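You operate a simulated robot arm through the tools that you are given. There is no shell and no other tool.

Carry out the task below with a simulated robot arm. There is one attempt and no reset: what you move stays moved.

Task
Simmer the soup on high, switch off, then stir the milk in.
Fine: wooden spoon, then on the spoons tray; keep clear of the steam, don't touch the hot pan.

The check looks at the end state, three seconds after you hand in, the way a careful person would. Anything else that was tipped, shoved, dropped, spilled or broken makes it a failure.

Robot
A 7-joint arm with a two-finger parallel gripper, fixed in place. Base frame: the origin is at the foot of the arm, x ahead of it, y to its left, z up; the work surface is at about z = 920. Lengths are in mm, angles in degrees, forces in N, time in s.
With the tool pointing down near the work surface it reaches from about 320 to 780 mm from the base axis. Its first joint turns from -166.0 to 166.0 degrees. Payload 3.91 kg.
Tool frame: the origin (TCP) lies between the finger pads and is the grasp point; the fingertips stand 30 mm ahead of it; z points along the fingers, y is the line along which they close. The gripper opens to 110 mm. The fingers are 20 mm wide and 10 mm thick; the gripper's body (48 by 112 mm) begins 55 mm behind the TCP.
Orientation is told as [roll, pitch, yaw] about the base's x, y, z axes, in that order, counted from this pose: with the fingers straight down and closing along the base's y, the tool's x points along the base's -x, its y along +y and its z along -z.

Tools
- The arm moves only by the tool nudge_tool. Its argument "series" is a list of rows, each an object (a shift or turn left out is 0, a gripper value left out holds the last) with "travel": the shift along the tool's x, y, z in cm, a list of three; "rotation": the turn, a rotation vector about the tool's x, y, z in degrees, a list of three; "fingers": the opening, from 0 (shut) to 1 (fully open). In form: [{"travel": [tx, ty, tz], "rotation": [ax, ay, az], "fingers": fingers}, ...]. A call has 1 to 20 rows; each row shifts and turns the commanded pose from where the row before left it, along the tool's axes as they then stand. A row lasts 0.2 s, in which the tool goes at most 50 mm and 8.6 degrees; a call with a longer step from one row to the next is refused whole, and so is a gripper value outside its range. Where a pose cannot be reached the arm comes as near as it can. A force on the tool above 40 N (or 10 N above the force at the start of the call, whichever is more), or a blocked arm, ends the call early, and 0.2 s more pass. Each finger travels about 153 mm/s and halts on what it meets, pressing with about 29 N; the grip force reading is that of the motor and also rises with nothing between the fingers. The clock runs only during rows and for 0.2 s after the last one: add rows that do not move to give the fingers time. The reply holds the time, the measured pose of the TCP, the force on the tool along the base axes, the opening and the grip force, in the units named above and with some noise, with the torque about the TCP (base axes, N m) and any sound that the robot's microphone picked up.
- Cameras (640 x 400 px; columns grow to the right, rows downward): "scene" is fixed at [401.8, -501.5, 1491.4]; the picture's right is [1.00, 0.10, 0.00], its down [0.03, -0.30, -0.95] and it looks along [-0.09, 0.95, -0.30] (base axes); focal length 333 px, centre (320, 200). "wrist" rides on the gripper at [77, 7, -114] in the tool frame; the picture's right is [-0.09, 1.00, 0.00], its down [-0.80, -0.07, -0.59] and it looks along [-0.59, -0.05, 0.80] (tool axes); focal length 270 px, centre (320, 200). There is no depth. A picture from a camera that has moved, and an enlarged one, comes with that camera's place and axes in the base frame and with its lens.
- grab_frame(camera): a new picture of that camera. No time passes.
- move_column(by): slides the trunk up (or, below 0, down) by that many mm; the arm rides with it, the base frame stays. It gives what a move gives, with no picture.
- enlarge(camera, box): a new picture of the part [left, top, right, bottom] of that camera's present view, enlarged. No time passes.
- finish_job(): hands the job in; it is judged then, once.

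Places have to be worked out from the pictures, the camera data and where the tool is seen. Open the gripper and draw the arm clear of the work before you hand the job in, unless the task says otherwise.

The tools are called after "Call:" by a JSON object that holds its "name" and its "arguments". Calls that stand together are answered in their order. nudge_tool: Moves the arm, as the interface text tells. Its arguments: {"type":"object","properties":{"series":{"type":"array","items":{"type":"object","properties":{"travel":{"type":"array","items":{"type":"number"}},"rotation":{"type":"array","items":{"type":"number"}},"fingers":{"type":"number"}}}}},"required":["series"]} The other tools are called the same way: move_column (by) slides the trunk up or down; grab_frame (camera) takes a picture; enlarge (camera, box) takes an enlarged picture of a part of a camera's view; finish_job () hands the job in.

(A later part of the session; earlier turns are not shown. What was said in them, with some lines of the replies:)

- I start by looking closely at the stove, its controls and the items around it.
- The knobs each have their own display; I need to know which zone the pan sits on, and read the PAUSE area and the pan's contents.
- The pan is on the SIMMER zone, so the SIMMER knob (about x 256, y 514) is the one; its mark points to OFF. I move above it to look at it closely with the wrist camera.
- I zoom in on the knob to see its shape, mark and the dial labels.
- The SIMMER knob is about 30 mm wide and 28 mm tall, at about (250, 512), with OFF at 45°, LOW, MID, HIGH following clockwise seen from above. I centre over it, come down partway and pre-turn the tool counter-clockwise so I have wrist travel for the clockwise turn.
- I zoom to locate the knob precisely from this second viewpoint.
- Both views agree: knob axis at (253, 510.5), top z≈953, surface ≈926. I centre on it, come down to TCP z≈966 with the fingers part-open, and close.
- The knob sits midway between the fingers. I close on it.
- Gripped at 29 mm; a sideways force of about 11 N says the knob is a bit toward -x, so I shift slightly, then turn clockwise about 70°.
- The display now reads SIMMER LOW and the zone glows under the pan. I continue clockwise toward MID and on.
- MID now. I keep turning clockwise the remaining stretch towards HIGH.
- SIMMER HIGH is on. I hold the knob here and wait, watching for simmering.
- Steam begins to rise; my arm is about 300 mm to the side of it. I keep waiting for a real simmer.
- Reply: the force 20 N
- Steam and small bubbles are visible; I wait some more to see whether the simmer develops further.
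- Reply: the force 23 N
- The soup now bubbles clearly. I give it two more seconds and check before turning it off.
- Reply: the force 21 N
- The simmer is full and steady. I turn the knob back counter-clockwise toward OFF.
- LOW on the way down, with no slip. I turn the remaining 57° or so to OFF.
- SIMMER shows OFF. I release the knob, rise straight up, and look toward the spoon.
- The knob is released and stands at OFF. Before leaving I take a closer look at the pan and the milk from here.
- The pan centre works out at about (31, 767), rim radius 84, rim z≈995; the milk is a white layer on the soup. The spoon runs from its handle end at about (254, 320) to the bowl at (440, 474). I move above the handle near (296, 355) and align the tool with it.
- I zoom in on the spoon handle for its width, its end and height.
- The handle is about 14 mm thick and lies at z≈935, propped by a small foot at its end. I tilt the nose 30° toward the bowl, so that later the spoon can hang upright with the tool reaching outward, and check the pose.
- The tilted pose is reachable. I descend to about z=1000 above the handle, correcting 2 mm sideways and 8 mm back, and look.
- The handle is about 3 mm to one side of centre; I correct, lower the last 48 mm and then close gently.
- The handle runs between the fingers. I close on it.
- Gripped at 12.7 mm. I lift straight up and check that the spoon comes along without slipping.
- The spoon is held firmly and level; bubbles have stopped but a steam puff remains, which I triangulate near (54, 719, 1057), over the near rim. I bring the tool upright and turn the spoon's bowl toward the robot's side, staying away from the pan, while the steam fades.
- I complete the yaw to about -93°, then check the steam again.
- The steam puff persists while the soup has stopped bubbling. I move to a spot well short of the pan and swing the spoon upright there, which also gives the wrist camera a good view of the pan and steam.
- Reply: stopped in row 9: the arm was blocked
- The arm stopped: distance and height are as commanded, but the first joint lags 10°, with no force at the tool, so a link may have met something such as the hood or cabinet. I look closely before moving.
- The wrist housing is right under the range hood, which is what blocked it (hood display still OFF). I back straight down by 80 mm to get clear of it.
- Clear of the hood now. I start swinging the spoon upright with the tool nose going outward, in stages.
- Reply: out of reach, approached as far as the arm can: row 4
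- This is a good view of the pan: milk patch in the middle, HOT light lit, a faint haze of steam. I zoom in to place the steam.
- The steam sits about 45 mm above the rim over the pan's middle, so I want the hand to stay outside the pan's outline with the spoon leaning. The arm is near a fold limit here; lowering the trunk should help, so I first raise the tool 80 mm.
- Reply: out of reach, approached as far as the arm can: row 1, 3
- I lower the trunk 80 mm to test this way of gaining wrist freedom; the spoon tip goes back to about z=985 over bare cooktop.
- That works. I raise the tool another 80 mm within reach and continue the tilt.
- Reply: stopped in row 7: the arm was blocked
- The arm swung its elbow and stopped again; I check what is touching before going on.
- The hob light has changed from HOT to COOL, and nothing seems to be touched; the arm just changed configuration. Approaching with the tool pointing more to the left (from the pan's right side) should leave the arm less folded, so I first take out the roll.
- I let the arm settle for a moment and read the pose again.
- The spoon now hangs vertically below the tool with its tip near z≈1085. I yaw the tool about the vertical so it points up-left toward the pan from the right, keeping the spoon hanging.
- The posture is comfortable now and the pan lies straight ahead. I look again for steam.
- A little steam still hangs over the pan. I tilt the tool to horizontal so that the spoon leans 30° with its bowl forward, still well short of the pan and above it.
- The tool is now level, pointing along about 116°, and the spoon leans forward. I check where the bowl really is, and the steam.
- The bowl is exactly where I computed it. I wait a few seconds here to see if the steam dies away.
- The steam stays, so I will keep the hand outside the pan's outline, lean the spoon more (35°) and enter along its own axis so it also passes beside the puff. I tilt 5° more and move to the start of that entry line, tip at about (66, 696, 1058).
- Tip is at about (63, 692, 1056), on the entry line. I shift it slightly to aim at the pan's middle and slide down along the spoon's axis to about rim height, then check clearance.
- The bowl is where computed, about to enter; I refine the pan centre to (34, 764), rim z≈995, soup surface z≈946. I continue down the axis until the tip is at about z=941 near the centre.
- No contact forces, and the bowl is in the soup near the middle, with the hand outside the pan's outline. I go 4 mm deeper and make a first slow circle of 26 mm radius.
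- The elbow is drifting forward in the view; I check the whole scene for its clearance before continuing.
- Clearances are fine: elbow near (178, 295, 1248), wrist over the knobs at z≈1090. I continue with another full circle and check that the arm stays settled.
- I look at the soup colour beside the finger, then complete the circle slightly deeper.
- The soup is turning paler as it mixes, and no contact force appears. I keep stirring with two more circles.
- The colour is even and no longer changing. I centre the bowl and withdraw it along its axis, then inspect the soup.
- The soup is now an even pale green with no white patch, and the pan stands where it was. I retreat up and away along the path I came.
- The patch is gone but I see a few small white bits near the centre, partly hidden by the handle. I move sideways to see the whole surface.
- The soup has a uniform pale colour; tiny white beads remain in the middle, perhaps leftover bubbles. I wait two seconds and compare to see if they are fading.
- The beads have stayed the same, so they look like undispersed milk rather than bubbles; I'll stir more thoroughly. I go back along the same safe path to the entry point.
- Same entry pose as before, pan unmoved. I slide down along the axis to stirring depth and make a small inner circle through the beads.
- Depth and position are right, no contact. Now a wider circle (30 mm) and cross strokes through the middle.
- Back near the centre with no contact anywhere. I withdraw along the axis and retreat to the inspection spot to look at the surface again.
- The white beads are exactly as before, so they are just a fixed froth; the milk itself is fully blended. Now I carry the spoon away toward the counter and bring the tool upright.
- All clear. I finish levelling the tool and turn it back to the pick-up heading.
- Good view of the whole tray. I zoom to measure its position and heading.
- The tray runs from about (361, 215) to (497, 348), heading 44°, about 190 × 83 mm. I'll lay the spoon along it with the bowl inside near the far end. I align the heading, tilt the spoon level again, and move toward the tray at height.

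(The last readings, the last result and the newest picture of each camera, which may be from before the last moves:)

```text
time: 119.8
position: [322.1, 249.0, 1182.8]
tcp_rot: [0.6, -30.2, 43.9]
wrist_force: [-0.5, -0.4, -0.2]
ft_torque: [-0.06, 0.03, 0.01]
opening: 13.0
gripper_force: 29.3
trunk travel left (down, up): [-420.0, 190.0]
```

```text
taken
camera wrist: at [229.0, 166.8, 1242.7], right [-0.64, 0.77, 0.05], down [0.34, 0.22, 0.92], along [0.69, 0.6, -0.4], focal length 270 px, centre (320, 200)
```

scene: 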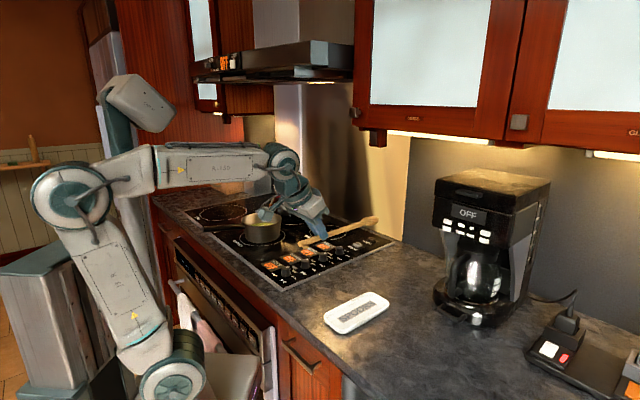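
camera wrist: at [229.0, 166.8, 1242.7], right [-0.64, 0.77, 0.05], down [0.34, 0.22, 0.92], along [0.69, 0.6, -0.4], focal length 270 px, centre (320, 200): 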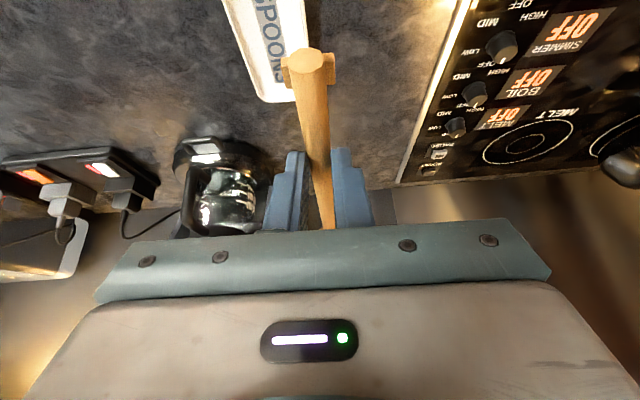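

Reachable so far. I continue to above the target point (331, 186) and lower in steps.

Call:
{"name": "nudge_tool", "arguments": {"series": [{"travel": [1.6, -2.59, -0.92]}, {"travel": [1.6, -2.59, -0.92]}, {"travel": [1.67, 0, 2.89]}, {"travel": [1.67, 0, 2.89]}, {"travel": [1.67, 0, 2.89]}, {}, {}]}}

Call:
{"name": "grab_frame", "arguments": {"camera": "scene"}}

Call:
{"name": "grab_frame", "arguments": {"camera": "wrist"}}

Call:
{"name": "enlarge", "arguments": {"camera": "scene", "box": [270, 210, 420, 340]}}

```text
time: 121.3
position: [332.6, 186.1, 1080.4]
tcp_rot: [0.6, -30.1, 43.8]
wrist_force: [0.1, -0.1, -0.2]
ft_torque: [-0.02, 0.02, 0.0]
opening: 13.1
gripper_force: 29.1
trunk travel left (down, up): [-420.0, 190.0]
```

```text
taken
```

scene: 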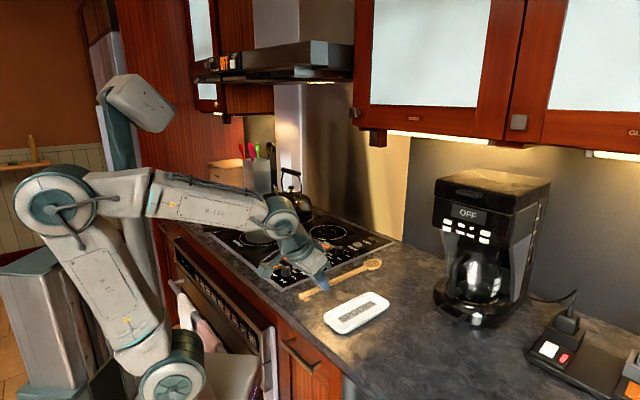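

```text
taken
camera wrist: at [238.1, 104.3, 1141.6], right [-0.64, 0.77, 0.05], down [0.34, 0.22, 0.92], along [0.69, 0.6, -0.4], focal length 270 px, centre (320, 200)
```

wrist: 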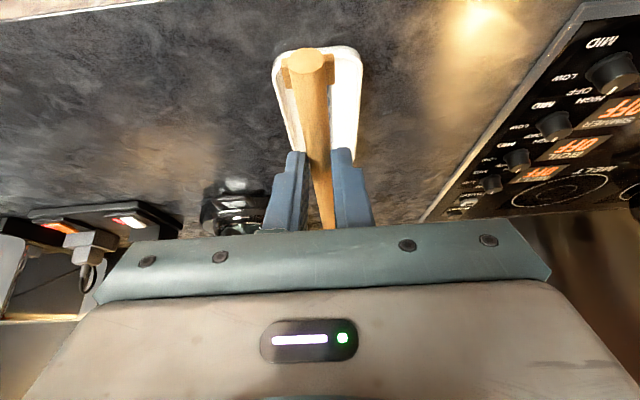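

```text
3.08 times, centred on (345, 275) of scene
camera zoom: at [401.8, -501.5, 1491.4], right [1.0, 0.1, 0.0], down [0.03, -0.3, -0.95], along [-0.09, 0.95, -0.3], focal length 1024 px, centre (243, -31)
```

zoom: 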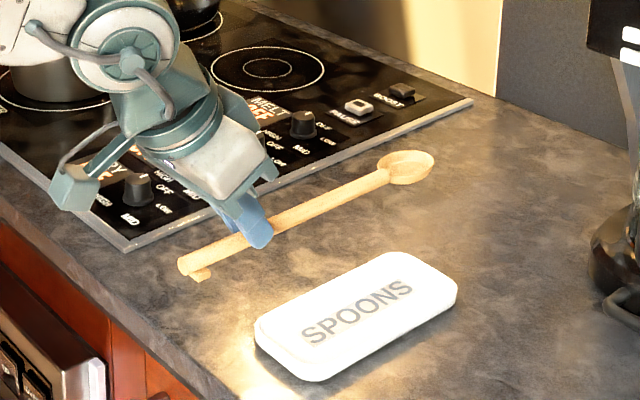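

The spoon is level and clear above. I zoom the wrist view to refine the tray's near end relative to the spoon.

Call:
{"name": "enlarge", "arguments": {"camera": "wrist", "box": [240, 20, 400, 170]}}

Call:
{"name": "enlarge", "arguments": {"camera": "scene", "box": [0, 120, 240, 400]}}

```text
2.67 times, centred on (320, 95) of wrist
camera zoom: at [238.1, 104.3, 1141.6], right [-0.64, 0.77, 0.05], down [0.34, 0.22, 0.92], along [0.69, 0.6, -0.4], focal length 721 px, centre (320, 480)
```

zoom: 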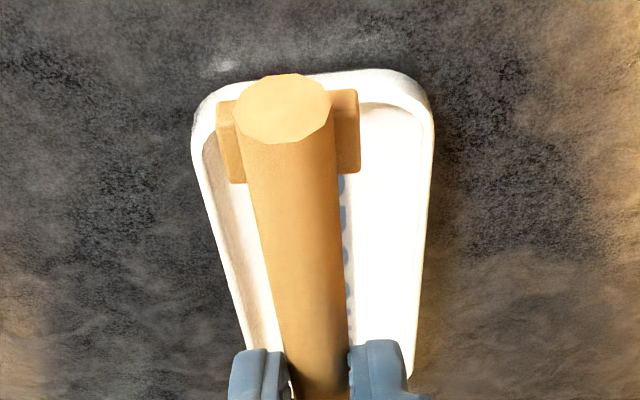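

```text
1.43 times, centred on (120, 260) of scene
camera zoom: at [401.8, -501.5, 1491.4], right [1.0, 0.1, 0.0], down [0.03, -0.3, -0.95], along [-0.09, 0.95, -0.3], focal length 476 px, centre (606, 114)
```

zoom: 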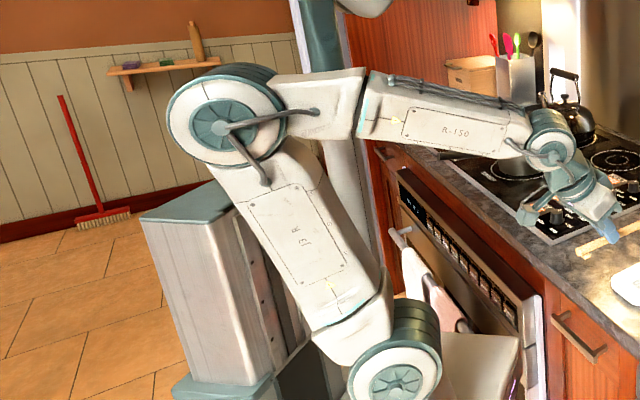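

Tray near end refined to about (357, 214). I shift 6 mm back and 3 mm sideways while lowering to TCP z≈964, just above where the bowl should touch the tray floor.

Call:
{"name": "nudge_tool", "arguments": {"series": [{"travel": [2.11, 0.1, 3.26]}, {"travel": [2.11, 0.1, 3.26]}, {"travel": [1.06, 0.05, 1.63]}, {"travel": [1.06, 0.05, 1.63]}, {}, {}]}}

Call:
{"name": "grab_frame", "arguments": {"camera": "wrist"}}

Call:
{"name": "enlarge", "arguments": {"camera": "scene", "box": [280, 250, 410, 345]}}

Call:
{"name": "grab_frame", "arguments": {"camera": "scene"}}

```text
time: 122.8
position: [327.9, 188.8, 968.4]
tcp_rot: [0.5, -30.2, 44.0]
wrist_force: [1.8, 1.1, 15.2]
ft_torque: [0.42, -0.53, 0.02]
opening: 13.2
gripper_force: 28.9
out of reach, approached as far as the arm can: row 4
trunk travel left (down, up): [-420.0, 190.0]
```

```text
taken
camera wrist: at [234.9, 106.2, 1029.7], right [-0.64, 0.77, 0.05], down [0.34, 0.22, 0.92], along [0.69, 0.6, -0.4], focal length 270 px, centre (320, 200)
```

wrist: 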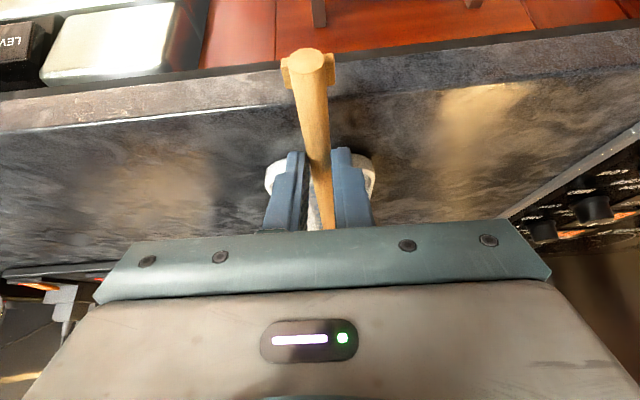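

```text
4.21 times, centred on (345, 298) of scene
camera zoom: at [401.8, -501.5, 1491.4], right [1.0, 0.1, 0.0], down [0.03, -0.3, -0.95], along [-0.09, 0.95, -0.3], focal length 1402 px, centre (215, -210)
```

zoom: 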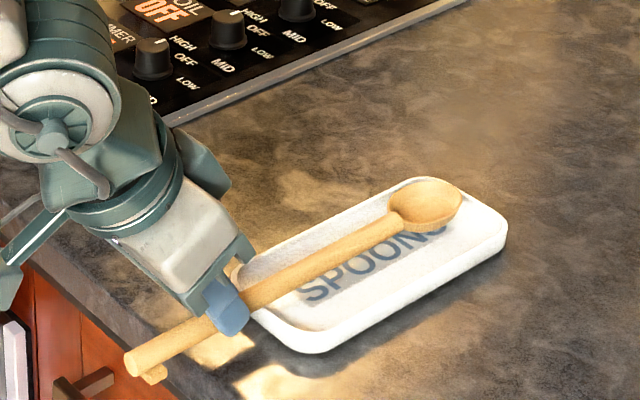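

```text
taken
```

scene: 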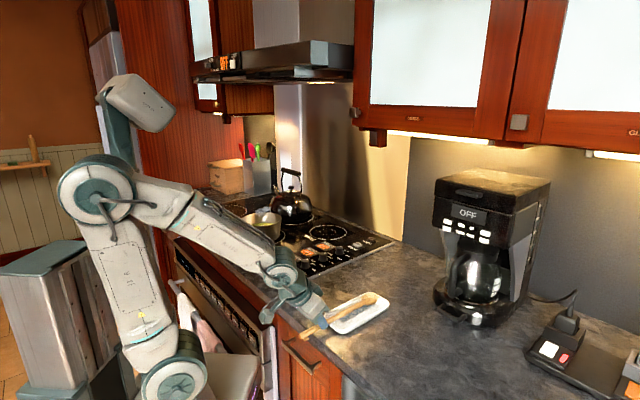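

An upward force of 15 N, with torque placing the contact about 45 mm ahead, shows the handle already rests on the tray's near rim, before the bowl has reached the floor. I ease up 3 mm while dipping the bowl 3° so it settles gently into the tray.

Call:
{"name": "nudge_tool", "arguments": {"series": [{"travel": [-0.15, 0, -0.26]}, {"rotation": [0, 1.5, 0]}, {"rotation": [0, 1.5, 0]}, {}, {}]}}

Call:
{"name": "enlarge", "arguments": {"camera": "scene", "box": [280, 250, 410, 345]}}

```text
time: 124.0
position: [327.9, 187.4, 971.1]
tcp_rot: [0.5, -27.0, 44.1]
wrist_force: [1.7, 2.5, 8.8]
ft_torque: [0.32, -0.35, 0.0]
opening: 12.9
gripper_force: 29.5
trunk travel left (down, up): [-420.0, 190.0]
```

```text
4.21 times, centred on (345, 298) of scene
camera zoom: at [401.8, -501.5, 1491.4], right [1.0, 0.1, 0.0], down [0.03, -0.3, -0.95], along [-0.09, 0.95, -0.3], focal length 1402 px, centre (215, -210)
```

zoom: 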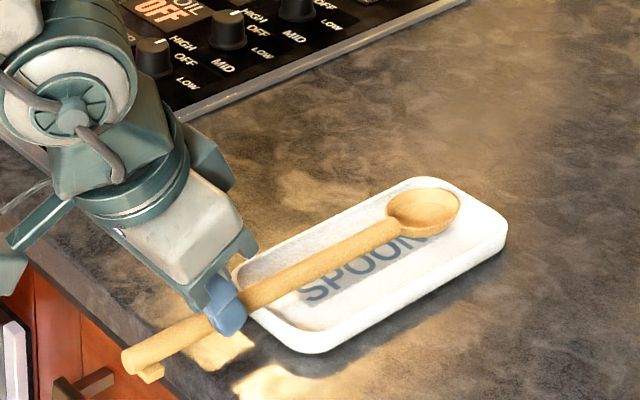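

Still 9 N on the near rim. I raise slightly more and dip the bowl another 3°, watching the force.

Call:
{"name": "nudge_tool", "arguments": {"series": [{"travel": [-0.15, 0, -0.26]}, {"rotation": [0, 1.5, 0]}, {"rotation": [0, 1.5, 0]}, {}, {}]}}

Call:
{"name": "enlarge", "arguments": {"camera": "scene", "box": [280, 250, 410, 345]}}

Call:
{"name": "enlarge", "arguments": {"camera": "scene", "box": [350, 285, 395, 320]}}

```text
time: 125.2
position: [327.1, 188.1, 973.1]
tcp_rot: [0.6, -24.1, 44.0]
wrist_force: [1.2, 0.7, 3.5]
ft_torque: [0.5, -0.56, -0.01]
opening: 13.3
gripper_force: 29.2
trunk travel left (down, up): [-420.0, 190.0]
```

```text
4.21 times, centred on (345, 298) of scene
camera zoom: at [401.8, -501.5, 1491.4], right [1.0, 0.1, 0.0], down [0.03, -0.3, -0.95], along [-0.09, 0.95, -0.3], focal length 1402 px, centre (215, -210)
```

zoom: 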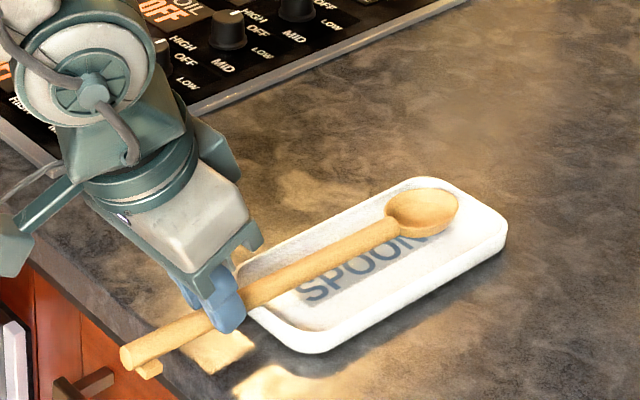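

```text
11.43 times, centred on (372, 302) of scene
camera zoom: at [401.8, -501.5, 1491.4], right [1.0, 0.1, 0.0], down [0.03, -0.3, -0.95], along [-0.09, 0.95, -0.3], focal length 3804 px, centre (-280, -971)
```

zoom: 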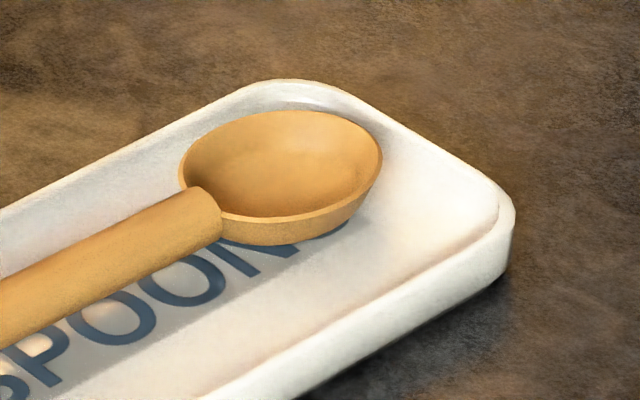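

The lever arm of the reaction now corresponds to the bowl: it rests on the tray floor, inside the rim, with the handle at the near rim. I open the fingers gently.

Call:
{"name": "nudge_tool", "arguments": {"series": [{"fingers": 0.16}, {"fingers": 0.2}, {"fingers": 0.3}, {"fingers": 0.4}, {}, {}]}}

Call:
{"name": "enlarge", "arguments": {"camera": "scene", "box": [280, 250, 410, 345]}}

Call:
{"name": "grab_frame", "arguments": {"camera": "wrist"}}

```text
time: 126.5
position: [327.1, 187.1, 971.8]
tcp_rot: [0.5, -24.1, 44.0]
wrist_force: [-0.3, 0.1, 0.5]
ft_torque: [0.01, 0.0, -0.01]
opening: 44.3
gripper_force: 0.2
trunk travel left (down, up): [-420.0, 190.0]
```

```text
4.21 times, centred on (345, 298) of scene
camera zoom: at [401.8, -501.5, 1491.4], right [1.0, 0.1, 0.0], down [0.03, -0.3, -0.95], along [-0.09, 0.95, -0.3], focal length 1402 px, centre (215, -210)
```

zoom: 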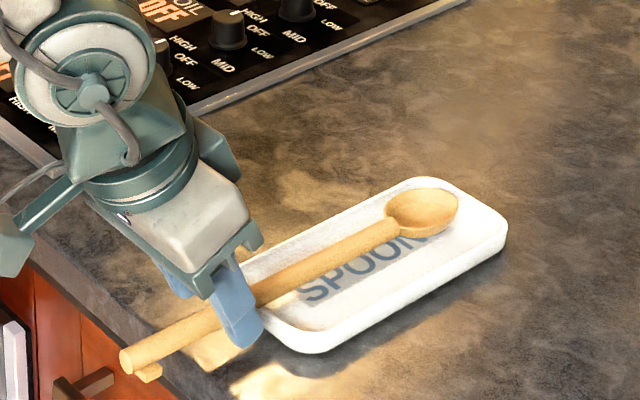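

```text
taken
camera wrist: at [239.7, 111.0, 1046.2], right [-0.64, 0.77, 0.04], down [0.4, 0.28, 0.87], along [0.66, 0.57, -0.49], focal length 270 px, centre (320, 200)
```

wrist: 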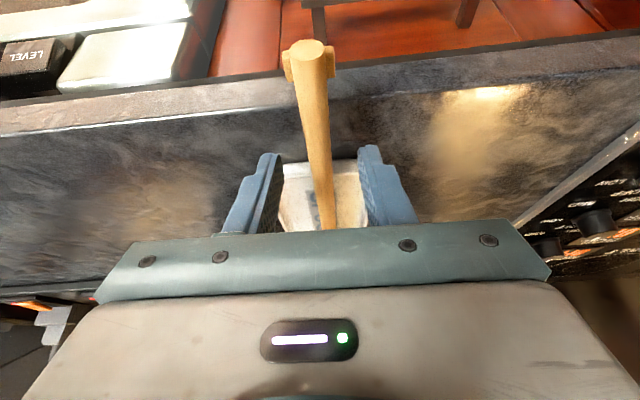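

The spoon rests steadily in the tray with no load on the gripper. I lift straight up and away.

Call:
{"name": "nudge_tool", "arguments": {"series": [{"travel": [-0.6, 0, -1.4]}, {"travel": [-1.2, 0, -2.74]}, {"travel": [-1.6, 0, -3.65]}, {"travel": [-1.6, 0, -3.65]}, {"travel": [-1.6, 0, -3.65]}, {"travel": [-1.6, 0, -3.65], "fingers": 1.0}, {"travel": [-1.6, 0, -3.65]}, {}, {}]}}

Call:
{"name": "grab_frame", "arguments": {"camera": "scene"}}

Call:
{"name": "grab_frame", "arguments": {"camera": "wrist"}}

Call:
{"name": "enlarge", "arguments": {"camera": "scene", "box": [290, 270, 410, 350]}}

Call:
{"name": "enlarge", "arguments": {"camera": "scene", "box": [220, 180, 360, 290]}}

```text
time: 128.6
position: [325.6, 182.7, 1215.1]
tcp_rot: [0.5, -24.1, 44.0]
wrist_force: [-1.3, 0.1, 0.4]
ft_torque: [0.0, 0.01, 0.0]
opening: 109.9
gripper_force: 0.0
trunk travel left (down, up): [-420.0, 190.0]
```

```text
taken
```

scene: 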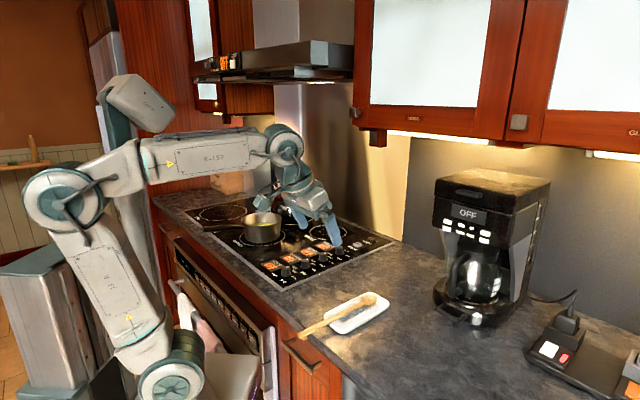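

```text
taken
camera wrist: at [238.6, 106.0, 1288.4], right [-0.64, 0.77, 0.04], down [0.41, 0.28, 0.87], along [0.66, 0.57, -0.49], focal length 270 px, centre (320, 200)
```

wrist: 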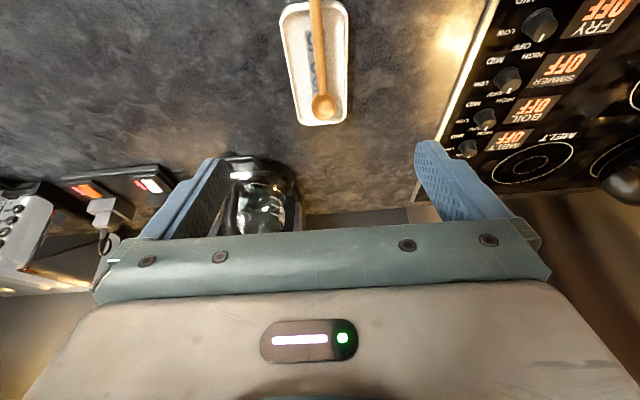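

```text
5.00 times, centred on (350, 310) of scene
camera zoom: at [401.8, -501.5, 1491.4], right [1.0, 0.1, 0.0], down [0.03, -0.3, -0.95], along [-0.09, 0.95, -0.3], focal length 1664 px, centre (170, -350)
```

zoom: 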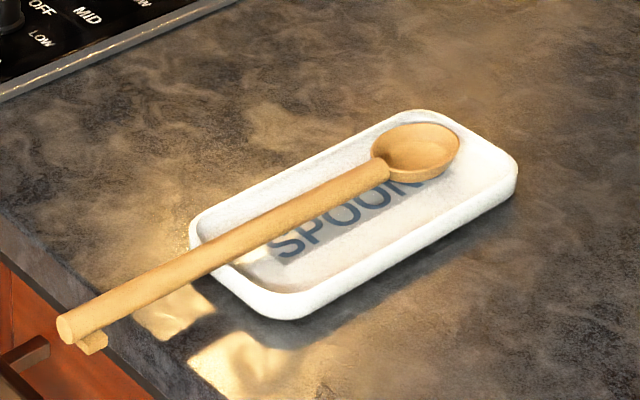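

```text
3.64 times, centred on (290, 235) of scene
camera zoom: at [401.8, -501.5, 1491.4], right [1.0, 0.1, 0.0], down [0.03, -0.3, -0.95], along [-0.09, 0.95, -0.3], focal length 1210 px, centre (429, 73)
```

zoom: 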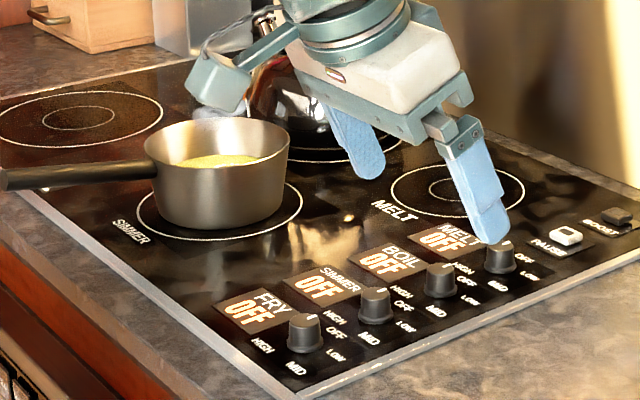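

The spoon lies in the tray, all knobs and displays read OFF, the pan and everything else stand as before, and the gripper is open and clear. I hand in the job.

Call:
{"name": "finish_job", "arguments": {}}

```text
The job is handed in.
```

I simmered the soup on high and switched it off. I then stirred the milk in with the wooden spoon and laid the spoon on the spoons tray. The job is handed in, but I haven't seen the verdict.

- **Simmer:** I turned the SIMMER knob to HIGH and held it there until the soup bubbled steadily. Then I turned it back to OFF. All four displays read OFF at the end.
- **Stir:** the soup turned an even pale green and the white patch of milk is gone. A few tiny white beads still float in the middle. They didn't change with a second round of stirring, so I took them for froth.
- **Steam and pan:** a small puff of steam stayed over the pan the whole time. By my estimate, the gripper stayed beside the pan and the spoon passed next to the steam. I felt no contact with the pan, and it hadn't moved.
- **Spoon:** the bowl sits inside the tray and the handle rests on its near rim. The spoon is longer than the tray, so the handle sticks out about 4 cm past the counter edge, but it is stable.
- **Range hood:** on the way to the pan the arm was blocked, apparently because its wrist met the underside of the range hood. I backed off straight away. The hood looked unchanged and its display still read OFF.
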